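You operate a simulated robot arm through the tools that you are given. There is no shell and no other tool. Be economical: measure what you need, move in short steps, check, and stop when the job is done.

Carry out the task below with a simulated robot arm. There is one attempt and no reset: what you move stays moved.

TASK
Set the wire dial of crimper 2 for the 2.5 lead, crimp it and gauge it.
Fine: one stroke only; leave it on the gauge with the head drawn back.

It is judged by the outcome, as a careful person would: the job done as asked, and still so three seconds after it is handed in. It fails if anything else is knocked over, pushed out of place, dropped, spilled or broken.

THE ROBOT
A 7-joint arm with a two-finger parallel gripper, fixed in place. Base frame: the origin is at the foot of the arm, x ahead of it, y to its left, z up. Lengths are in mm, angles in degrees, forces in N, time in s.
Its first joint turns from -66.0 to 66.0 degrees. Payload 2.4 kg.
The tool frame sits at the grasp point between the pads (the TCP): z along the fingers, y along the line on which they close. The tips reach 30 mm beyond it. The gripper opens to 94 mm. The fingers are 28 mm wide and 10 mm thick; the gripper's body (50 by 96 mm) begins 55 mm behind the TCP.
Orientation is that of the tool frame in the base frame, as [roll, pitch, yaw] about the fixed x, y, z axes, in that order (R = Rz(yaw) Ry(pitch) Rx(roll)). With the fingers straight down and closing along the base's y, the tool's x points along the base's -x, its y along +y and its z along -z.

THE INTERFACE
- The arm moves only by the tool arm_command. Its argument "rows" is a list of rows, each a list of 7 numbers: the turn, a rotation vector about the tool's x, y, z in units of 8 degrees (1.0 is 8 degrees), then the shift along the tool's x, y, z in units of 40 mm (1.0 is 40 mm), then the gripper command, from -1 (fully open) to 1 (shut), values between in proportion. In form: [[rx, ry, rz, x, y, z, hand], ...]. A call has 1 to 20 rows; each row shifts and turns the commanded pose from where the row before left it, along the tool's axes as they then stand. A call with a number of a shift or a turn outside -1 to 1 is refused whole. Rows are played at 5 a second. More than 50 mm and 8.6 degrees between two rows, or a gripper value outside its range, and nothing of the call is played. A pose out of reach is approached as far as the arm can. The call stops where the force on the tool passes 50 N (or 10 N more than at its start, if that is more) or the arm is blocked; 0.2 s more then pass. The fingers move at their own pace (about 153 mm/s each) and stop on an object; they squeeze with about 29 N. The grip force told is the motor's: it shows also when the fingers shut on nothing. Time passes only in rows, and 0.2 s behind the last, so rows that do not move let the fingers close. The reply holds the time, the measured pose of the TCP, the force on the tool along the base axes, the opening and the grip force, in the units named above and with some noise, and new pictures: "views" is both (left out), scene, wrist or none.
- Cameras (640 x 400 px; columns grow to the right, rows downward): "scene" is fixed at [44, 477, 1453.8]; the picture's right is [-0.73, -0.68, 0.00], its down [-0.36, 0.39, -0.85] and it looks along [0.58, -0.62, -0.53] (base axes); focal length 350 px, centre (320, 200). "wrist" rides on the gripper at [-37, 0, -58] in the tool frame; the picture's right is [0.00, -1.00, 0.00], its down [0.97, 0.00, -0.24] and it looks along [0.24, 0.00, 0.97] (tool axes); focal length 218 px, centre (320, 200). There is no depth. A picture from a camera that has moved, and an enlarged one, comes with that camera's place and axes in the base frame and with its lens. The place of the scene camera against the robot may be out by one fixed shift of up to 12 mm in any direction.
- zoom(camera, box): a new picture of the part [left, top, right, bottom] of that camera's present view, enlarged. It takes no simulated time.
- job_done(): hands the job in; it is judged then, once.

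Work in short steps. Places have to be worked out from the pictures, the camera data and where the tool is seen: move nearer, look again, correct. Check each grasp and each placing, and mend what went wrong. You have 120 turns and 150 pictures in all, those below and enlarged ones among them. Open the gripper and draw the arm clear of the work before you hand the job in, unless the task says otherwise; then end with one line.

The tools are called after ">>>" by a JSON object that holds its "op" and its "data". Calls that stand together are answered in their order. arm_command: Moves the arm, as the interface text tells. Its arguments: {"type":"object","properties":{"rows":{"type":"array"},"views":{"type":"string","enum":["both","scene","wrist","none"]}},"required":["rows"]} The other tools are called the same way: zoom (camera, box) takes an enlarged picture of a part of a camera's view; job_done () hands the job in.

At the start:

```text
time_s: 0.0
tool_pos: [450.0, -34.7, 1150.1]
tool_rot: [-179.9, 0.0, 180.0]
ft_force: [-0.2, 0.5, 0.9]
finger_gap: 93.8
grasp_force: 0.0
```

scene: 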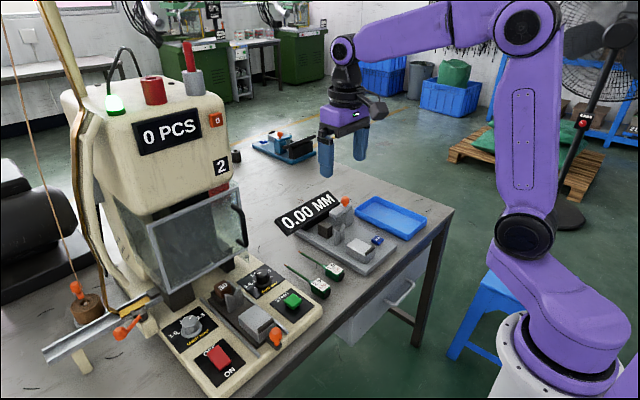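
wrist: 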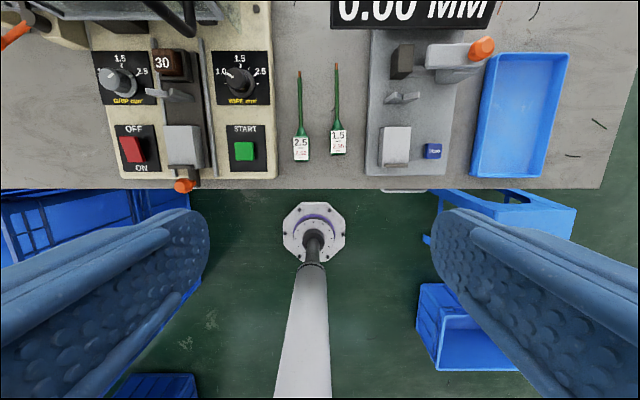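

I'll start by enlarging the parts of the work I need to understand.

>>> {"op": "zoom", "data": {"camera": "wrist", "box": [80, 0, 360, 200]}}

>>> {"op": "zoom", "data": {"camera": "scene", "box": [40, 180, 340, 400]}}

>>> {"op": "zoom", "data": {"camera": "scene", "box": [260, 180, 460, 310]}}

>>> {"op": "zoom", "data": {"camera": "wrist", "box": [280, 0, 580, 200]}}

```text
2.00 times, centred on (220, 100) of wrist
camera zoom: at [485.7, -33.5, 1209.4], right [0.0, -1.0, 0.0], down [-0.97, 0.0, 0.24], along [-0.24, 0.0, -0.97], focal length 436 px, centre (520, 400)
```

zoom: 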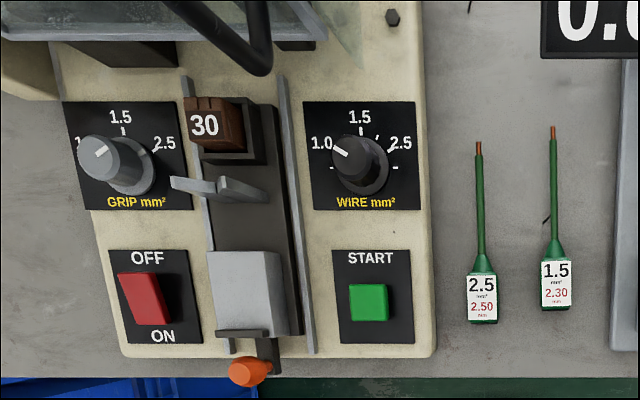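

```text
1.82 times, centred on (190, 290) of scene
camera zoom: at [44.0, 477.0, 1453.8], right [-0.73, -0.68, 0.0], down [-0.36, 0.39, -0.85], along [0.58, -0.62, -0.53], focal length 636 px, centre (556, 36)
```

zoom: 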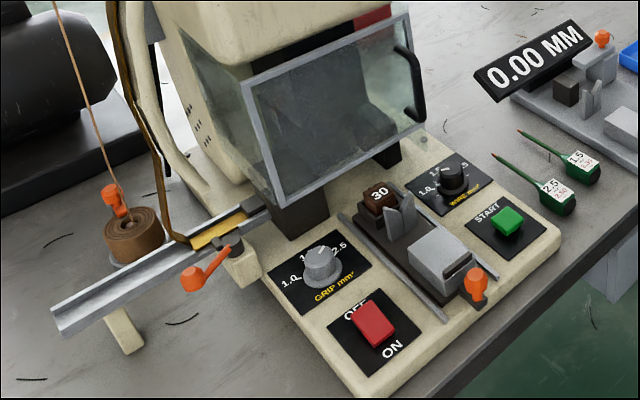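

```text
3.08 times, centred on (360, 245) of scene
camera zoom: at [44.0, 477.0, 1453.8], right [-0.73, -0.68, 0.0], down [-0.36, 0.39, -0.85], along [0.58, -0.62, -0.53], focal length 1077 px, centre (197, 62)
```

zoom: 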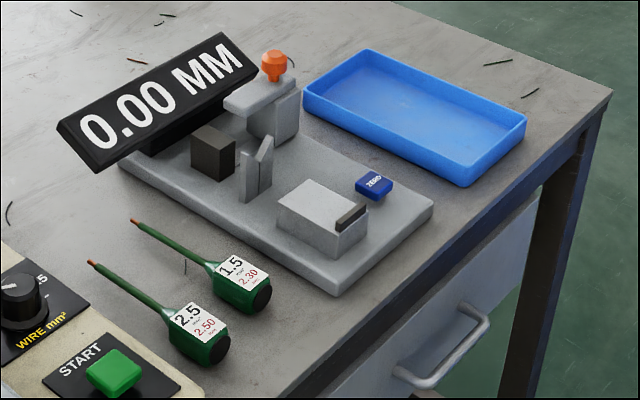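

```text
2.00 times, centred on (430, 100) of wrist
camera zoom: at [485.7, -33.5, 1209.4], right [0.0, -1.0, 0.0], down [-0.97, 0.0, 0.24], along [-0.24, 0.0, -0.97], focal length 436 px, centre (100, 400)
```

zoom: 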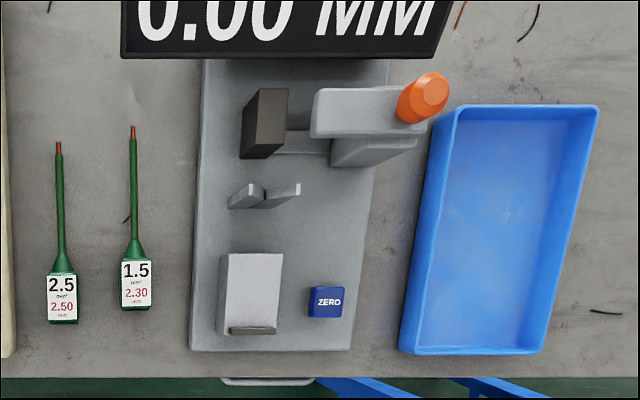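

The 2.5 lead lies near (480, 20), and the wire dial points at 1.0. I'm moving the camera over the crimper for a closer look, staying high and in front.

>>> {"op": "arm_command", "data": {"rows": [[0, 0, 0, 0.2, 0.9, 0.3, -1], [0, 0, 0, 0.2, 0.9, 0.3, -1], [0, 0, 0, 0.2, 0.9, 0.3, -1], [0, 0, 0, 0.2, 0.9, 0.3, -1], [0, 0, 0, 0.2, 0.9, 0.3, -1], [0, 0, 0, 0.2, 0.9, 0.3, -1], [0, 0, 0, 0.2, 0.9, 0.3, -1], [0, 0, 0, 0, 0, 0, -1]]}}

```text
time_s: 1.8
tool_pos: [393.7, 219.0, 1067.8]
tool_rot: [-179.9, 0.0, -179.9]
ft_force: [0.0, -0.7, 0.9]
finger_gap: 93.8
grasp_force: 0.1
camera wrist: at [429.0, 218.6, 1125.6], right [0.0, -1.0, 0.0], down [-0.97, 0.0, 0.24], along [-0.24, 0.0, -0.97], focal length 218 px, centre (320, 200)
```

scene: 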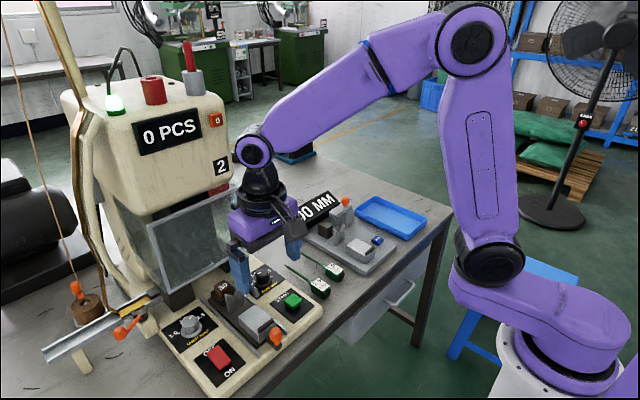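
wrist: 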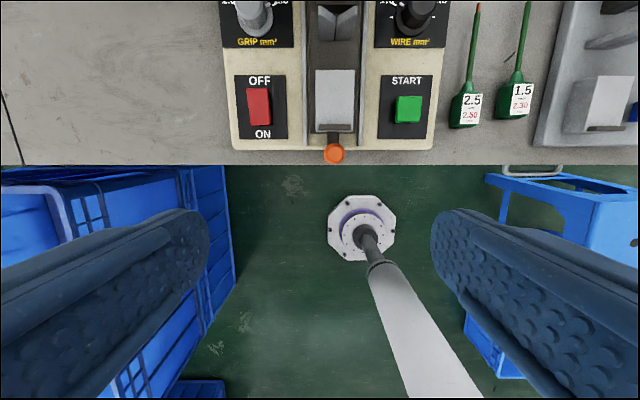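

Comparing the two wrist views puts the table top at about z = 775, not 573, so I'll go by that. I'll tilt the tool so the camera looks forward at the machine.

>>> {"op": "arm_command", "data": {"rows": [[0, -1, 0, 0, -0.2, 0, -1], [0, -1, 0, 0, -0.2, 0, -1], [0, -1, 0, 0, -0.2, 0, -1], [0, -1, 0, 0, -0.2, 0, -1], [0, -1, 0, 0, -0.2, 0, -1], [0, 0, 0, 0, 0, 0, -1]], "views": "wrist"}}

```text
time_s: 3.2
tool_pos: [393.5, 177.6, 1066.6]
tool_rot: [-180.0, 40.0, -180.0]
ft_force: [-0.5, -0.3, -0.3]
finger_gap: 93.7
grasp_force: 0.1
camera wrist: at [382.8, 178.1, 1135.3], right [0.0, -1.0, 0.0], down [-0.9, 0.0, -0.44], along [0.44, 0.0, -0.9], focal length 218 px, centre (320, 200)
```

wrist: 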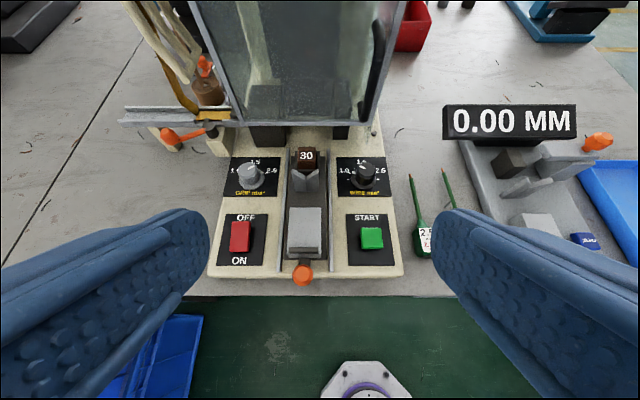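

>>> {"op": "zoom", "data": {"camera": "wrist", "box": [200, 130, 420, 290]}}

>>> {"op": "zoom", "data": {"camera": "wrist", "box": [110, 0, 410, 150]}}

>>> {"op": "zoom", "data": {"camera": "scene", "box": [60, 60, 260, 200]}}

```text
2.50 times, centred on (310, 210) of wrist
camera zoom: at [382.8, 178.1, 1135.3], right [0.0, -1.0, 0.0], down [-0.9, 0.0, -0.44], along [0.44, 0.0, -0.9], focal length 546 px, centre (345, 175)
```

zoom: 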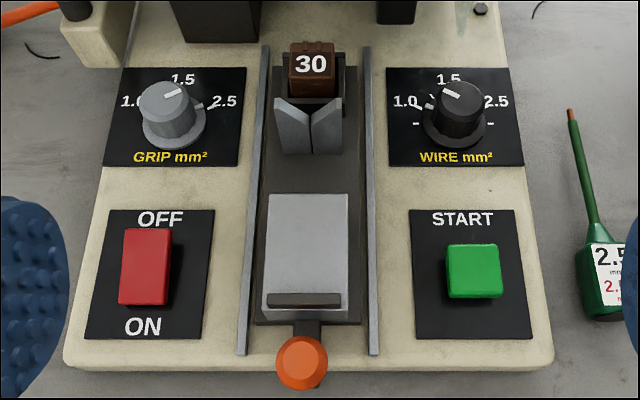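

```text
2.13 times, centred on (260, 75) of wrist
camera zoom: at [382.8, 178.1, 1135.3], right [0.0, -1.0, 0.0], down [-0.9, 0.0, -0.44], along [0.44, 0.0, -0.9], focal length 466 px, centre (448, 467)
```

zoom: 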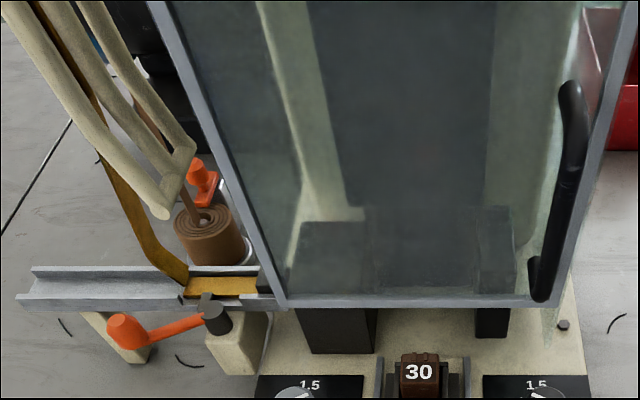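

```text
2.86 times, centred on (160, 130) of scene
camera zoom: at [44.0, 477.0, 1453.8], right [-0.73, -0.68, 0.0], down [-0.36, 0.39, -0.85], along [0.58, -0.62, -0.53], focal length 1000 px, centre (777, 400)
```

zoom: 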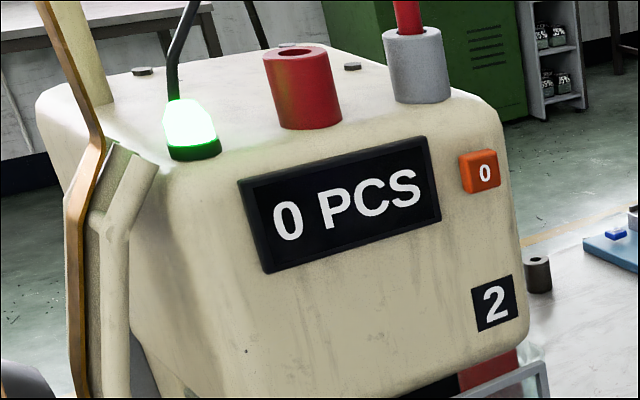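

The lamp is green and the counter shows 0. I'm going lower to read the dials and the switch more closely.

>>> {"op": "arm_command", "data": {"rows": [[0, 0, 0, 0.46, -0.3, 0.81, -1], [0, 0, 0, 0.46, -0.3, 0.81, -1], [0, 0, 0, 0.46, -0.3, 0.81, -1], [0, 0, 0, 0, 0, 0, -1]], "views": "wrist"}}

>>> {"op": "zoom", "data": {"camera": "wrist", "box": [200, 60, 440, 210]}}

```text
time_s: 4.2
tool_pos: [414.4, 142.6, 956.4]
tool_rot: [-180.0, 40.0, -180.0]
ft_force: [0.5, -0.7, -0.2]
finger_gap: 93.9
grasp_force: 0.1
camera wrist: at [404.0, 142.3, 1025.0], right [0.0, -1.0, 0.0], down [-0.9, 0.0, -0.44], along [0.44, 0.0, -0.9], focal length 218 px, centre (320, 200)
```

wrist: 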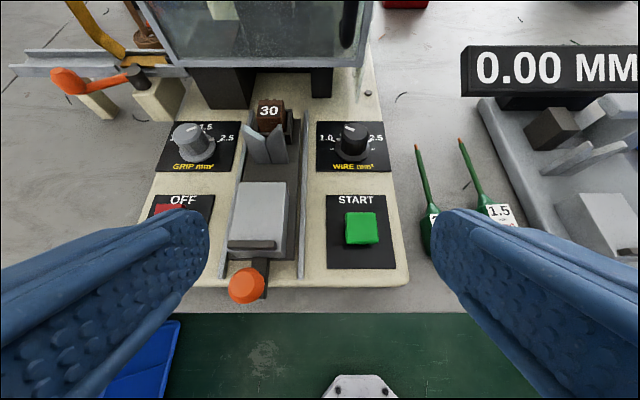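

```text
2.67 times, centred on (320, 135) of wrist
camera zoom: at [404.0, 142.3, 1025.0], right [0.0, -1.0, 0.0], down [-0.9, 0.0, -0.44], along [0.44, 0.0, -0.9], focal length 582 px, centre (320, 373)
```

zoom: 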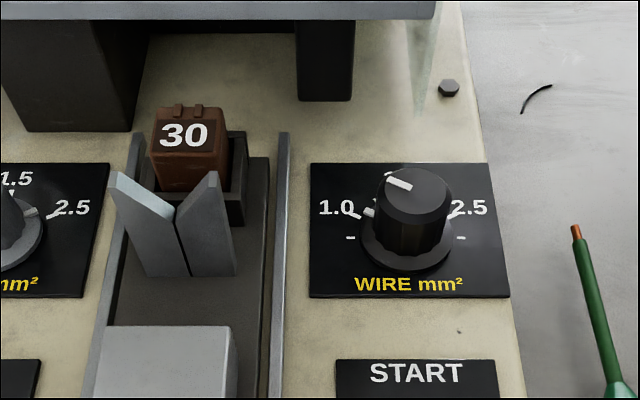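

The grip dial's index is at 2.5 already and the wire dial's is at 1.0. The wire knob is near (589, 100, 829), with the guard's handle overhanging close by, so I'll work tilted about 32°. First I'm moving the camera nearer the knob.

>>> {"op": "arm_command", "data": {"rows": [[0, 1, 0, 0, 0, 0, 0], [0, 0, 0, -0.45, -0.26, 0.77, 0], [0, 0, 0, -0.45, -0.26, 0.77, 0], [0, 0, 0, -0.45, -0.26, 0.77, 0], [0, 0, 0, -0.45, -0.26, 0.77, 0], [0, 0, 0, 0, 0, 0, 0]]}}

>>> {"op": "zoom", "data": {"camera": "wrist", "box": [240, 110, 400, 230]}}

```text
time_s: 5.6
tool_pos: [541.8, 100.7, 890.2]
tool_rot: [-180.0, 32.1, -179.9]
ft_force: [-0.4, -0.2, -0.7]
finger_gap: 47.0
grasp_force: 0.0
camera wrist: at [540.5, 100.7, 960.2], right [0.0, -1.0, 0.0], down [-0.95, 0.0, -0.31], along [0.31, 0.0, -0.95], focal length 218 px, centre (320, 200)
```

scene: 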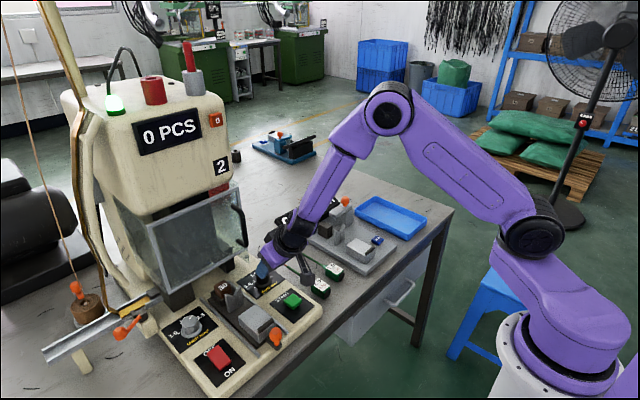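
wrist: 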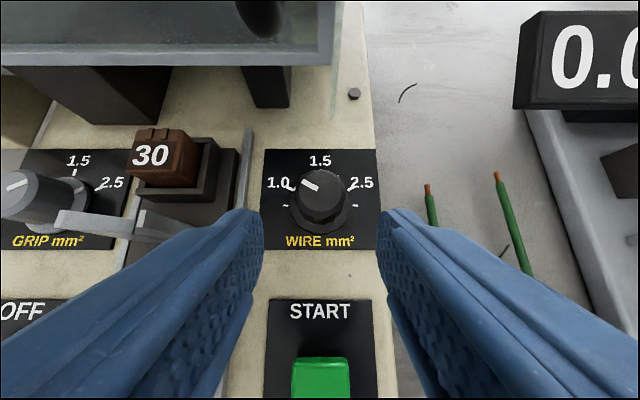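

```text
3.33 times, centred on (320, 170) of wrist
camera zoom: at [540.5, 100.7, 960.2], right [0.0, -1.0, 0.0], down [-0.95, 0.0, -0.31], along [0.31, 0.0, -0.95], focal length 728 px, centre (320, 300)
```

zoom: 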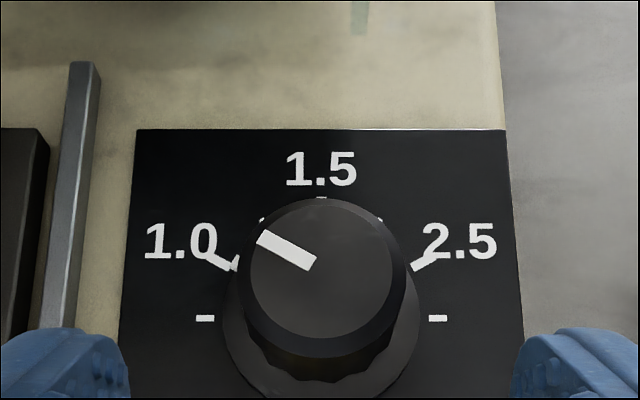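

The pointer is at 1.0, 60° left of centre, and 2.5 is 60° right, so the knob needs 120° clockwise. I'll turn the tool +30° about the vertical and bring it over the knob, then do two 60° strokes.

>>> {"op": "arm_command", "data": {"rows": [[-0.497, 0, -0.795, 0, 0, 0, 0], [-0.497, 0, -0.795, 0, 0, 0, 0], [-0.497, 0, -0.795, 0, 0, 0, 0], [-0.497, 0, -0.795, 0, 0, 0, 0], [0, 0, 0, -0.63, -0.593, 0.394, 0], [0, 0, 0, 0, 0, 0, 0]]}}

```text
time_s: 7.0
tool_pos: [579.3, 94.4, 890.3]
tool_rot: [179.9, 32.1, -150.0]
ft_force: [0.5, -0.1, 0.3]
finger_gap: 46.9
grasp_force: 0.1
camera wrist: at [578.1, 95.3, 959.4], right [0.5, -0.87, 0.0], down [-0.82, -0.48, -0.31], along [0.27, 0.16, -0.95], focal length 218 px, centre (320, 200)
```

scene: 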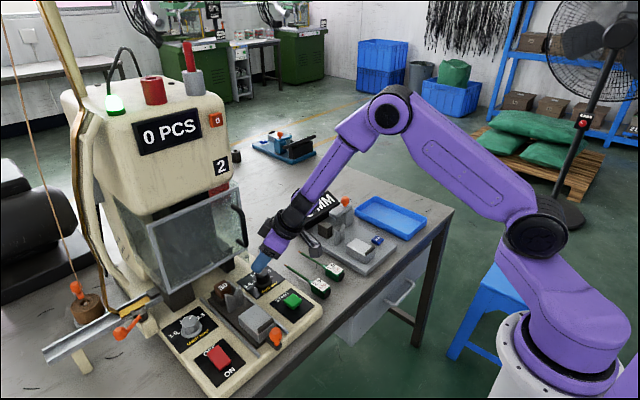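
wrist: 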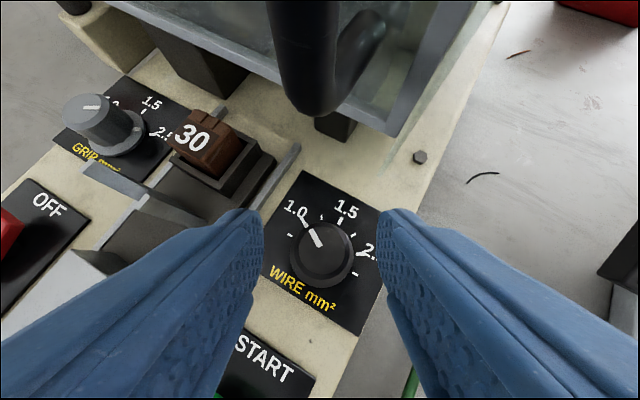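

The handle stays clear (34 mm further in x than the camera). Now I'm going straight down 47 mm to straddle the knob.

>>> {"op": "arm_command", "data": {"rows": [[0, 0, 0, 0.159, 0, 0.254, 0], [0, 0, 0, 0.159, 0, 0.254, 0], [0, 0, 0, 0.159, 0, 0.254, 0], [0, 0, 0, 0.147, 0, 0.235, 0], [0, 0, 0, 0, 0, 0, 0]]}}

```text
time_s: 8.2
tool_pos: [578.6, 95.6, 843.4]
tool_rot: [180.0, 32.0, -149.9]
ft_force: [0.2, -0.5, 0.5]
finger_gap: 47.1
grasp_force: 0.0
camera wrist: at [577.6, 95.3, 912.2], right [0.5, -0.87, 0.0], down [-0.82, -0.48, -0.31], along [0.27, 0.16, -0.95], focal length 218 px, centre (320, 200)
```

scene: 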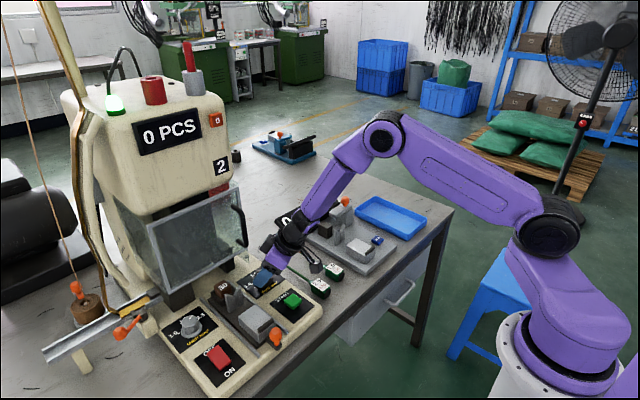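
wrist: 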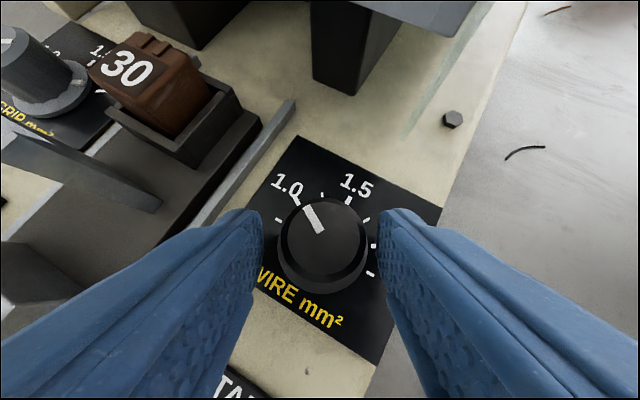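

The knob sits centred between the fingers. I'm closing on it and checking the grip.

>>> {"op": "arm_command", "data": {"rows": [[0, 0, 0, 0, 0, 0, 0.6], [0, 0, 0, 0, 0, 0, 0.6]], "views": "wrist"}}

```text
time_s: 8.8
tool_pos: [578.6, 94.4, 842.7]
tool_rot: [-179.9, 32.0, -150.1]
ft_force: [5.8, -3.3, -4.9]
finger_gap: 32.4
grasp_force: 45.0
camera wrist: at [578.1, 94.2, 912.2], right [0.5, -0.87, 0.0], down [-0.82, -0.47, -0.31], along [0.27, 0.15, -0.95], focal length 218 px, centre (320, 200)
```

wrist: 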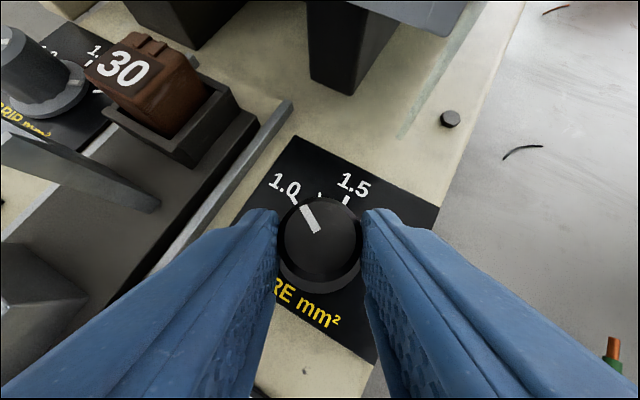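

The grip is on at a 32 mm opening. I'm turning 60° clockwise about the knob's axis.

>>> {"op": "arm_command", "data": {"rows": [[0.497, 0, 0.795, 0, 0.039, 0, 0.6], [0.497, 0, 0.795, 0, 0.039, 0, 0.6], [0.497, 0, 0.795, 0, 0.039, 0, 0.6], [0.497, 0, 0.795, 0, 0.039, 0, 0.6], [0.497, 0, 0.795, 0, 0.039, 0, 0.6], [0.497, 0, 0.795, 0, 0.039, 0, 0.6], [0.497, 0, 0.795, 0, 0.039, 0, 0.6], [0.497, 0, 0.795, 0, 0.039, 0, 0.6], [0, 0, 0, 0, 0, 0, 0.6]], "views": "wrist"}}

```text
time_s: 10.8
tool_pos: [579.3, 107.5, 843.5]
tool_rot: [180.0, 32.0, 149.9]
ft_force: [24.6, -3.0, -13.9]
finger_gap: 32.5
grasp_force: 44.9
camera wrist: at [577.6, 107.0, 912.5], right [-0.5, -0.87, 0.0], down [-0.82, 0.48, -0.31], along [0.27, -0.16, -0.95], focal length 218 px, centre (320, 200)
```

wrist: 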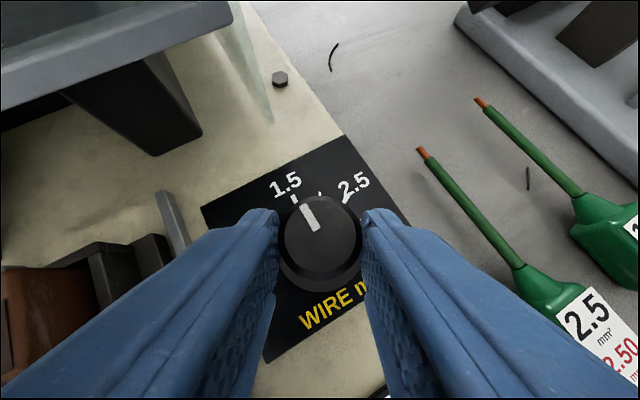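

The knob followed to 1.5. I'm opening, turning back 60°, and gripping again for the second stroke.

>>> {"op": "arm_command", "data": {"rows": [[0, 0, 0, 0, 0, 0, 0], [0, 0, 0, 0, 0, 0, 0], [-0.497, 0, -0.795, 0, -0.039, 0, 0], [-0.497, 0, -0.795, 0, -0.039, 0, 0], [-0.497, 0, -0.795, 0, -0.039, 0, 0], [-0.497, 0, -0.795, 0, -0.039, 0, 0], [-0.497, 0, -0.795, 0, -0.039, 0, 0], [-0.497, 0, -0.795, 0, -0.039, 0, 0], [-0.497, 0, -0.795, 0, -0.039, 0, 0], [-0.497, 0, -0.795, 0, -0.039, 0, 0], [0, 0, 0, 0, 0, 0, 0], [0, 0, 0, 0, 0, 0, 0.6], [0, 0, 0, 0, 0, 0, 0.6]], "views": "wrist"}}

```text
time_s: 13.6
tool_pos: [577.3, 91.5, 843.7]
tool_rot: [-180.0, 32.0, -150.2]
ft_force: [6.8, -8.5, -1.8]
finger_gap: 32.5
grasp_force: 44.5
camera wrist: at [576.6, 93.3, 912.7], right [0.5, -0.87, 0.0], down [-0.82, -0.47, -0.31], along [0.27, 0.15, -0.95], focal length 218 px, centre (320, 200)
```

wrist: 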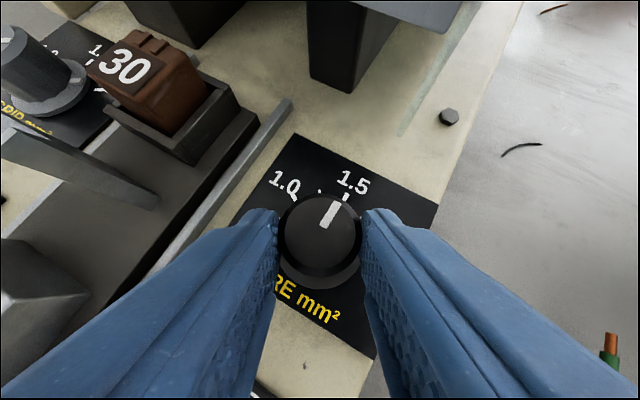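

>>> {"op": "arm_command", "data": {"rows": [[0.497, 0, 0.795, 0, 0.045, 0, 0.6], [0.497, 0, 0.795, 0, 0.045, 0, 0.6], [0.497, 0, 0.795, 0, 0.045, 0, 0.6], [0.497, 0, 0.795, 0, 0.045, 0, 0.6], [0.497, 0, 0.795, 0, 0.045, 0, 0.6], [0.497, 0, 0.795, 0, 0.045, 0, 0.6], [0.497, 0, 0.795, 0, 0.045, 0, 0.6], [0.497, 0, 0.795, 0, 0.045, 0, 0.6], [0, 0, 0, 0, 0, 0, 0.6], [0, 0, 0, 0, 0, 0, 0]], "views": "wrist"}}

>>> {"op": "zoom", "data": {"camera": "wrist", "box": [240, 130, 400, 290]}}

```text
time_s: 15.8
tool_pos: [573.7, 109.8, 844.3]
tool_rot: [180.0, 31.9, 150.2]
ft_force: [-0.1, 0.5, -0.4]
finger_gap: 47.2
grasp_force: 0.0
camera wrist: at [573.9, 110.1, 912.5], right [-0.5, -0.87, 0.0], down [-0.82, 0.47, -0.31], along [0.27, -0.15, -0.95], focal length 218 px, centre (320, 200)
```

wrist: 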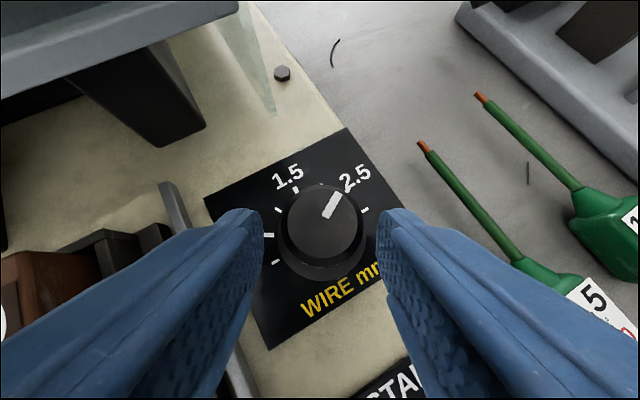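

```text
2.50 times, centred on (320, 210) of wrist
camera zoom: at [573.9, 110.1, 912.5], right [-0.5, -0.87, 0.0], down [-0.82, 0.47, -0.31], along [0.27, -0.15, -0.95], focal length 546 px, centre (320, 175)
```

zoom: 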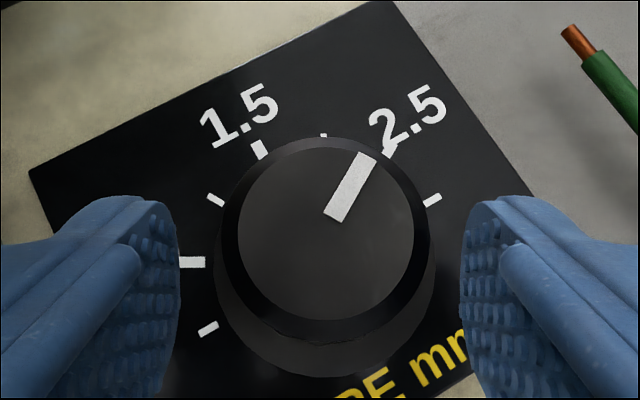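

The wire dial now points at 2.5. I'm lifting clear and looking straight down at the sled.

>>> {"op": "arm_command", "data": {"rows": [[0, 0, 0, -0.44, 0, -0.71, 0], [0, 0, 0, -0.44, 0, -0.71, 0], [0, 0, 0, -0.44, 0, -0.71, 0], [-0.497, 0, -0.795, 0, 0, 0, 0], [-0.497, 0, -0.795, 0, 0, 0, 0], [-0.497, 0, -0.795, 0, 0, 0, 0], [-0.497, 0, -0.795, 0, 0, 0, 0], [0, 1, 0, 0, 0, 0, 0], [0, 1, 0, 0, 0, 0, 0], [0, 0, 0, 0.64, 0.667, -0.313, 0], [0, 0, 0, 0.64, 0.667, -0.313, 0], [0, 0, 0, 0.64, 0.667, -0.313, 0], [0, 0, 0, 0, 0, 0, 0]]}}

>>> {"op": "zoom", "data": {"camera": "wrist", "box": [240, 40, 440, 240]}}

```text
time_s: 18.6
tool_pos: [490.7, 189.9, 957.5]
tool_rot: [-179.9, 15.9, 180.0]
ft_force: [0.4, -1.1, -0.8]
finger_gap: 47.0
grasp_force: 0.1
camera wrist: at [508.3, 189.8, 1024.9], right [0.0, -1.0, 0.0], down [-1.0, 0.0, -0.04], along [0.04, 0.0, -1.0], focal length 218 px, centre (320, 200)
```

scene: 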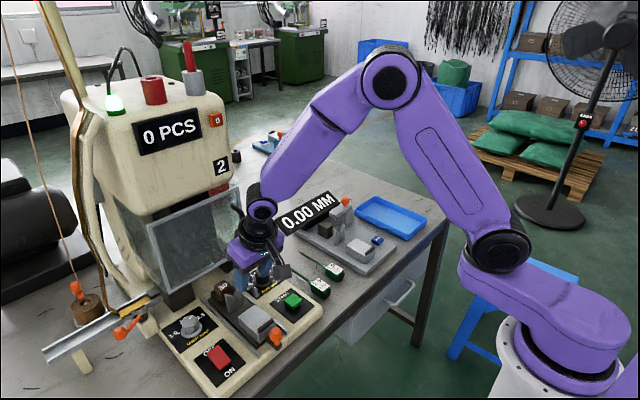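
wrist: 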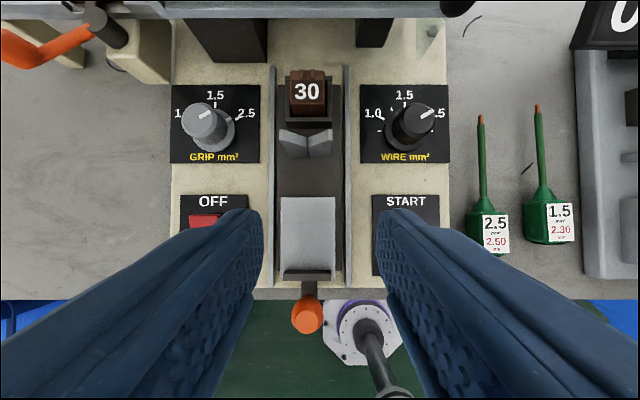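

```text
2.00 times, centred on (340, 140) of wrist
camera zoom: at [508.3, 189.8, 1024.9], right [0.0, -1.0, 0.0], down [-1.0, 0.0, -0.04], along [0.04, 0.0, -1.0], focal length 436 px, centre (280, 320)
```

zoom: 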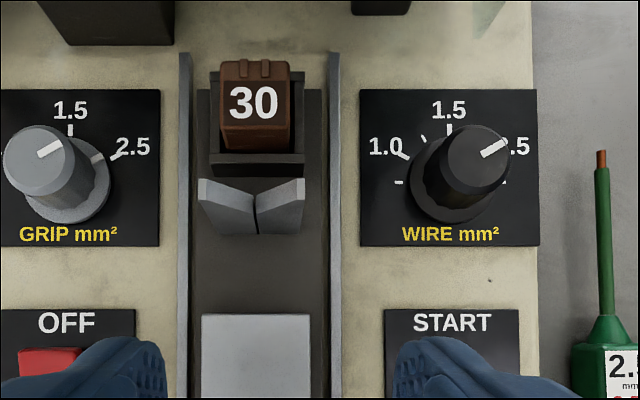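

I make the sled's axis y ≈ 200, the block top z ≈ 830 over x 445–518, and the V and insert beyond that. I'm going over the 2.5 lead with the tool straight down.

>>> {"op": "arm_command", "data": {"rows": [[0, 1, 0, 0, -0.94, 0, 0], [0, 1, 0, 0, -0.94, 0, 0], [0, 0, 0, 0.05, -0.94, 0.3, 0], [0, 0, 0, 0.05, -0.94, 0.3, 0], [0, 0, 0, 0.05, -0.94, 0.3, 0], [0, 0, 0, 0, 0, 0, 0]]}}

>>> {"op": "zoom", "data": {"camera": "wrist", "box": [240, 60, 400, 240]}}

```text
time_s: 20.0
tool_pos: [483.1, 1.3, 924.5]
tool_rot: [-180.0, 0.0, -180.0]
ft_force: [-0.7, -0.1, -0.1]
finger_gap: 47.1
grasp_force: 0.1
camera wrist: at [519.5, 1.4, 981.7], right [0.0, -1.0, 0.0], down [-0.97, 0.0, 0.24], along [-0.24, 0.0, -0.97], focal length 218 px, centre (320, 200)
```

scene: 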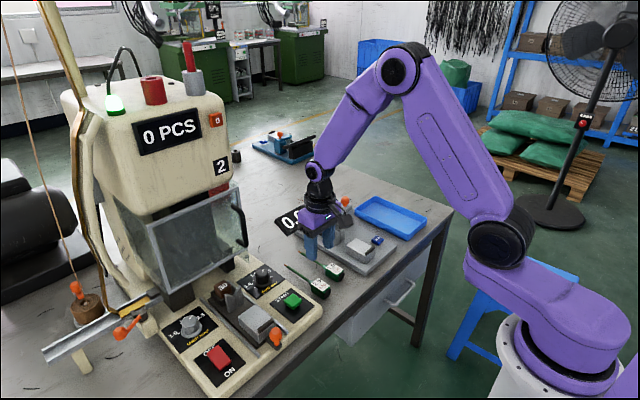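
wrist: 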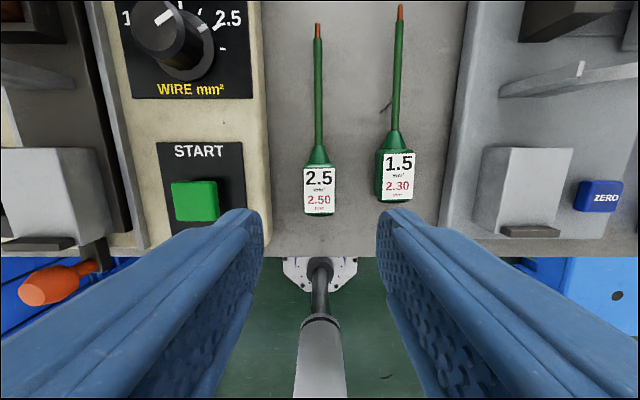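

```text
2.22 times, centred on (320, 150) of wrist
camera zoom: at [519.5, 1.4, 981.7], right [0.0, -1.0, 0.0], down [-0.97, 0.0, 0.24], along [-0.24, 0.0, -0.97], focal length 485 px, centre (320, 311)
```

zoom: 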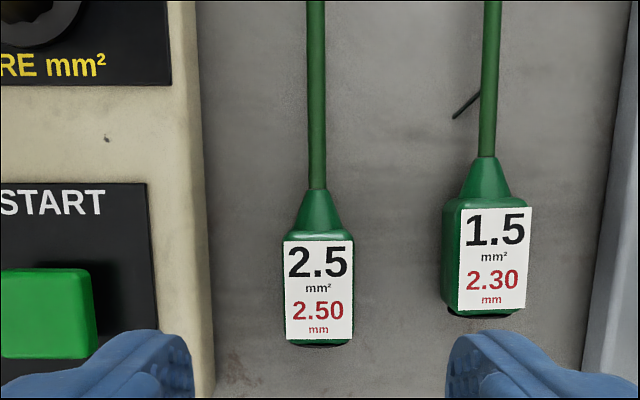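

The 2.5 handle is centred at (482, 2), with its body over x 461–502. I'm descending so the tips stop about 5 mm above the table.

>>> {"op": "arm_command", "data": {"rows": [[0, 0, 0, 0.03, 0, 0.7, 0], [0, 0, 0, 0, 0.01, 0.7, 0], [0, 0, 0, 0, 0, 0.7, 0], [0, 0, 0, 0, 0, 0.4, 0], [0, 0, 0, 0, 0, 0.3, 0], [0, 0, 0, 0, 0, 0, 0]]}}

```text
time_s: 21.4
tool_pos: [483.6, 0.6, 810.3]
tool_rot: [-179.9, -0.1, -179.9]
ft_force: [-0.5, -0.6, 0.4]
finger_gap: 47.1
grasp_force: 0.1
camera wrist: at [519.3, 2.0, 868.8], right [0.0, -1.0, 0.0], down [-0.97, 0.0, 0.24], along [-0.24, 0.0, -0.97], focal length 218 px, centre (320, 200)
```

scene: 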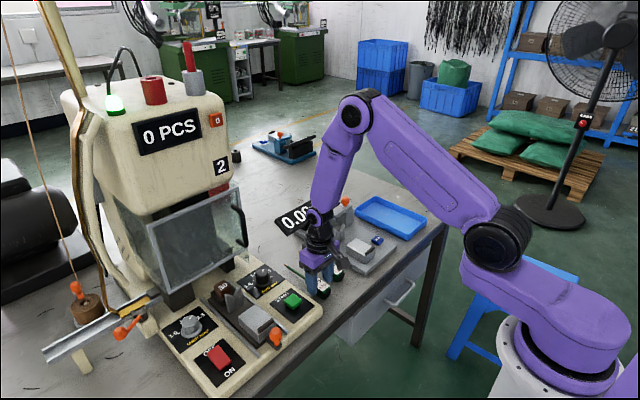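
wrist: 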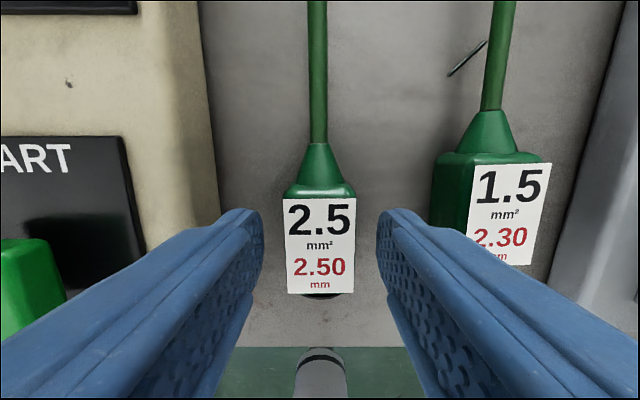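

The handle is well centred. I'm closing the fingers and lifting slightly.

>>> {"op": "arm_command", "data": {"rows": [[0, 0, 0, 0, 0, 0, 1], [0, 0, 0, 0, 0, 0, 1], [0, 0, 0, 0, 0, 0, 1], [0, 0, 0, 0, 0, -0.5, 1], [0, 0, 0, 0, 0, -1, 1], [0, 0, 0, 0, 0, -1, 1], [0, 0, 0, 0, 0, 0, 1]]}}

>>> {"op": "zoom", "data": {"camera": "scene", "box": [260, 180, 420, 310]}}

```text
time_s: 23.0
tool_pos: [484.2, 2.0, 910.5]
tool_rot: [-179.9, 0.0, 179.9]
ft_force: [-0.2, 0.1, -1.3]
finger_gap: 29.1
grasp_force: 29.2
camera wrist: at [519.1, 2.0, 969.1], right [0.0, -1.0, 0.0], down [-0.97, 0.0, 0.24], along [-0.24, 0.0, -0.97], focal length 218 px, centre (320, 200)
```

scene: 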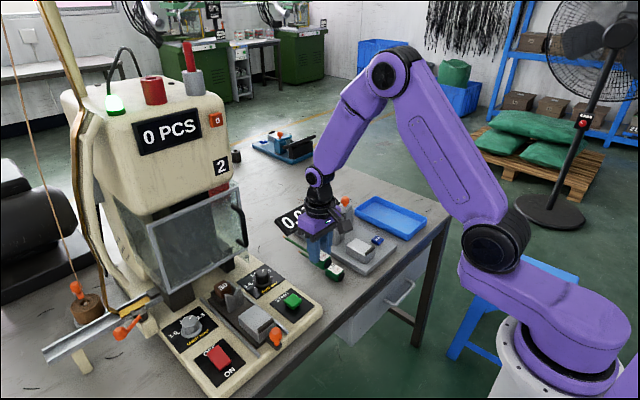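
wrist: 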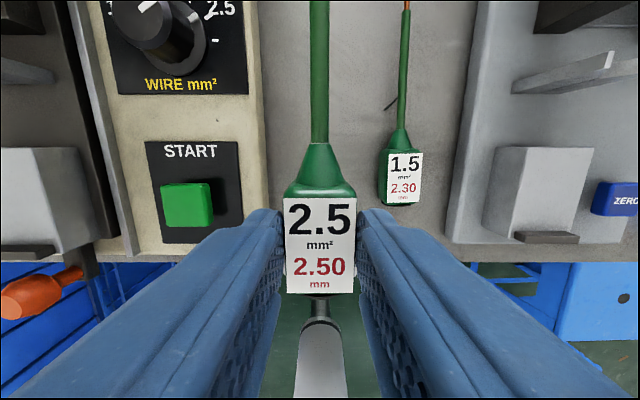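

```text
3.08 times, centred on (340, 245) of scene
camera zoom: at [44.0, 477.0, 1453.8], right [-0.73, -0.68, 0.0], down [-0.36, 0.39, -0.85], along [0.58, -0.62, -0.53], focal length 1077 px, centre (258, 62)
```

zoom: 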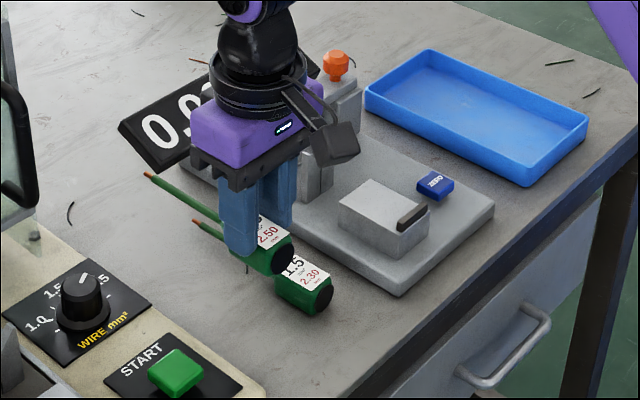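

The lead is held with a 29 mm opening. I'm carrying it high toward the sled, tip tilted up, to look at the insert before placing.

>>> {"op": "arm_command", "data": {"rows": [[0, 0, 0, 0, 0, -0.9, 1], [0, 0, 0, 0, 0, -0.9, 1], [0, -1, 0, 0, 0.8, 0, 1], [0, -1, 0, 0, 0.8, 0, 1], [0, -1, 0, 0, 0.8, 0, 1], [0, 0, 0, 0, 0.8, 0, 1], [0, 0, 0, 0, 0.75, 0, 1], [0, 0, 0, 0, 0, 0, 1]]}}

>>> {"op": "zoom", "data": {"camera": "wrist", "box": [220, 30, 380, 150]}}

```text
time_s: 24.8
tool_pos: [482.6, 159.4, 981.8]
tool_rot: [-180.0, 24.0, 179.9]
ft_force: [-1.8, -8.5, -1.6]
finger_gap: 41.4
grasp_force: 28.9
camera wrist: at [491.8, 159.5, 1050.3], right [0.0, -1.0, 0.0], down [-0.98, 0.0, -0.18], along [0.18, 0.0, -0.98], focal length 218 px, centre (320, 200)
```

scene: 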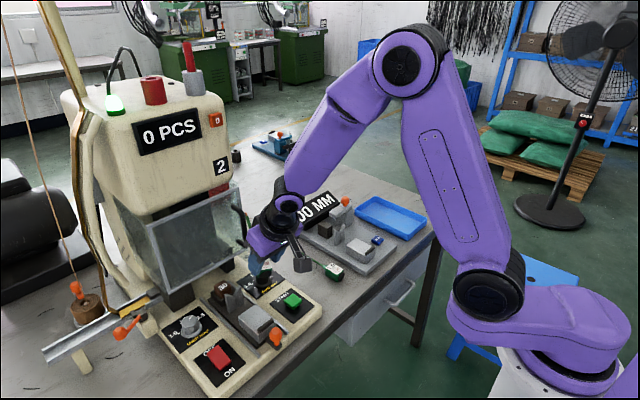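
wrist: 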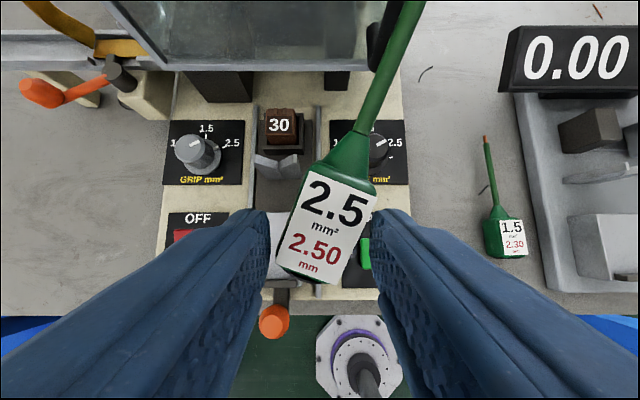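

```text
3.33 times, centred on (300, 90) of wrist
camera zoom: at [491.8, 159.5, 1050.3], right [0.0, -1.0, 0.0], down [-0.98, 0.0, -0.18], along [0.18, 0.0, -0.98], focal length 728 px, centre (387, 567)
```

zoom: 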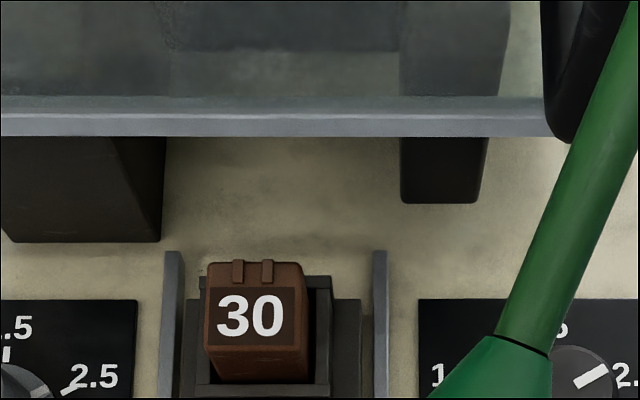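

The lead's tip caught the guard handle and the lead has yawed in the grip. I'm backing away the way I came.

>>> {"op": "arm_command", "data": {"rows": [[0, 0, 0, 0, -0.5, 0, 1], [0, 0, 0, 0.2, -0.5, -0.1, 1], [0, 0, 0, 0.5, -0.5, -0.2, 1], [0, 0, 0, 0.7, -0.6, -0.31, 1], [0, 0, 0, 0, -0.6, 0, 1], [0, 0, 0, 0, 0, 0, 1]]}}

>>> {"op": "zoom", "data": {"camera": "scene", "box": [60, 60, 260, 260]}}

```text
time_s: 26.2
tool_pos: [422.2, 49.7, 980.7]
tool_rot: [180.0, 24.0, -180.0]
ft_force: [0.1, 0.6, -0.1]
finger_gap: 28.9
grasp_force: 28.5
camera wrist: at [431.6, 51.3, 1050.1], right [0.0, -1.0, 0.0], down [-0.98, 0.0, -0.18], along [0.18, 0.0, -0.98], focal length 218 px, centre (320, 200)
```

scene: 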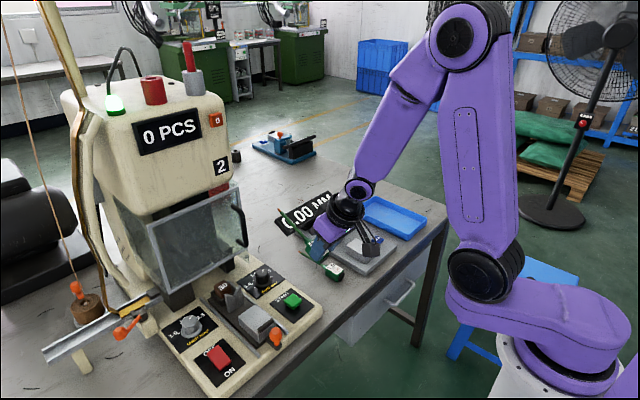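
wrist: 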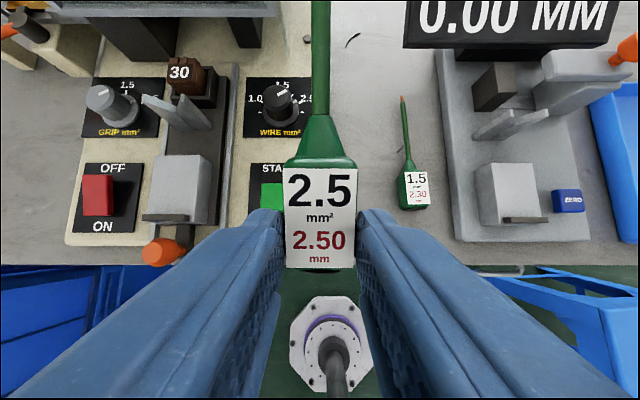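

```text
2.00 times, centred on (160, 160) of scene
camera zoom: at [44.0, 477.0, 1453.8], right [-0.73, -0.68, 0.0], down [-0.36, 0.39, -0.85], along [0.58, -0.62, -0.53], focal length 700 px, centre (640, 280)
```

zoom: 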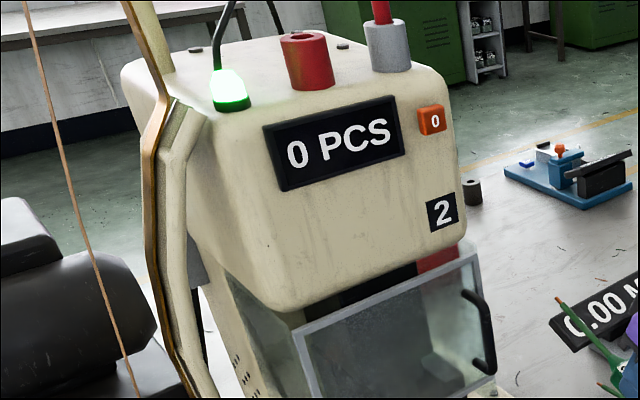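

The handle straightened itself in the pads but sits about 10 mm further forward in them. I'm levelling the tool, then crossing to y = 200 well back from the guard handle.

>>> {"op": "arm_command", "data": {"rows": [[0, 1, 0, 0, 0, 0, 1], [0, 1, 0, 0, 0, 0, 1], [0, 1, 0, 0, 0, 0, 1], [0, 0, 0, 0, 0.75, 0.2, 1], [0, 0, 0, 0, 0.75, 0.2, 1], [0, 0, 0, 0, 0.75, 0.2, 1], [0, 0, 0, 0, 0.75, 0.2, 1], [0, 0, 0, 0, 0.75, 0.2, 1], [0, 0, 0, 0, 0, 0, 1]]}}

>>> {"op": "zoom", "data": {"camera": "scene", "box": [180, 200, 320, 360]}}

```text
time_s: 28.2
tool_pos: [423.2, 202.1, 943.5]
tool_rot: [180.0, -0.1, -180.0]
ft_force: [-0.4, 0.0, -0.4]
finger_gap: 29.3
grasp_force: 29.3
camera wrist: at [458.3, 202.0, 1000.8], right [0.0, -1.0, 0.0], down [-0.97, 0.0, 0.24], along [-0.24, 0.0, -0.97], focal length 218 px, centre (320, 200)
```

scene: 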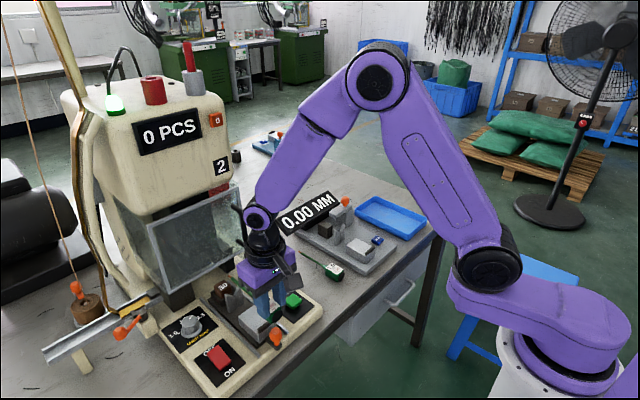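
wrist: 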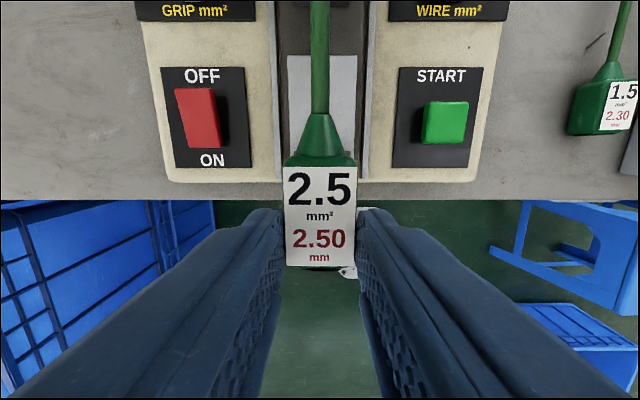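

```text
2.50 times, centred on (250, 280) of scene
camera zoom: at [44.0, 477.1, 1453.8], right [-0.73, -0.68, 0.0], down [-0.36, 0.39, -0.85], along [0.58, -0.62, -0.53], focal length 875 px, centre (495, 0)
```

zoom: 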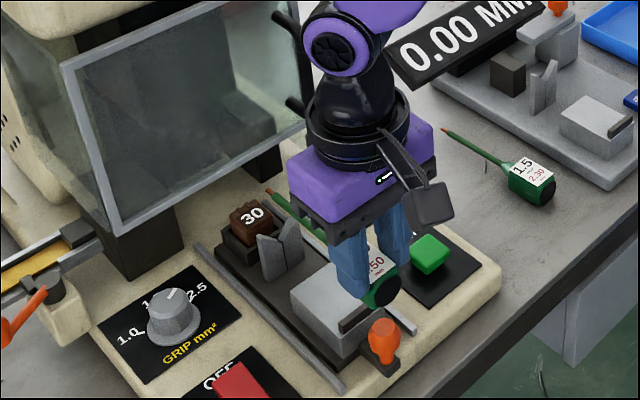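

>>> {"op": "zoom", "data": {"camera": "scene", "box": [200, 260, 290, 330]}}

>>> {"op": "zoom", "data": {"camera": "scene", "box": [290, 190, 390, 280]}}

```text
5.71 times, centred on (245, 295) of scene
camera zoom: at [44.0, 477.1, 1453.8], right [-0.73, -0.68, 0.0], down [-0.36, 0.39, -0.85], along [0.58, -0.62, -0.53], focal length 2000 px, centre (749, -343)
```

zoom: 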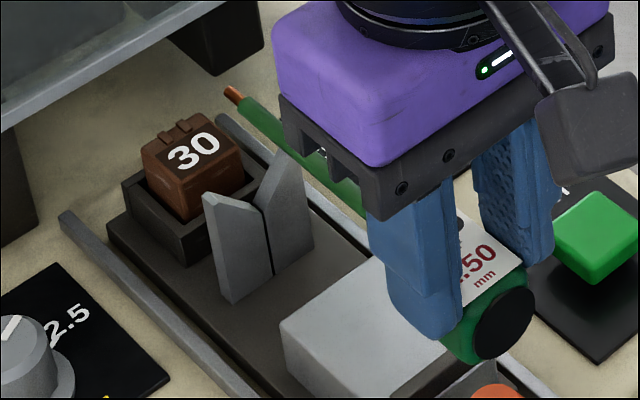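

```text
4.44 times, centred on (340, 235) of scene
camera zoom: at [44.0, 477.1, 1453.8], right [-0.73, -0.68, 0.0], down [-0.36, 0.39, -0.85], along [0.58, -0.62, -0.53], focal length 1556 px, centre (231, 44)
```

zoom: 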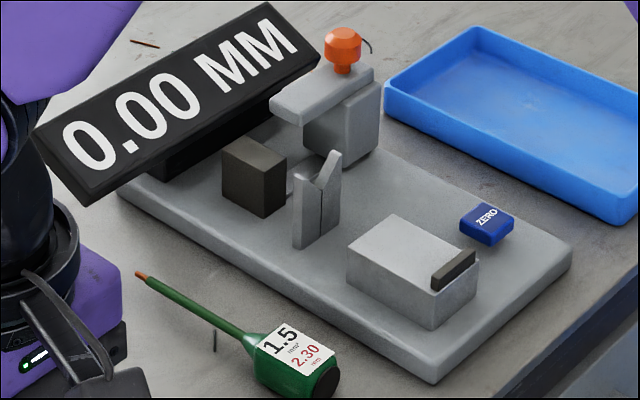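

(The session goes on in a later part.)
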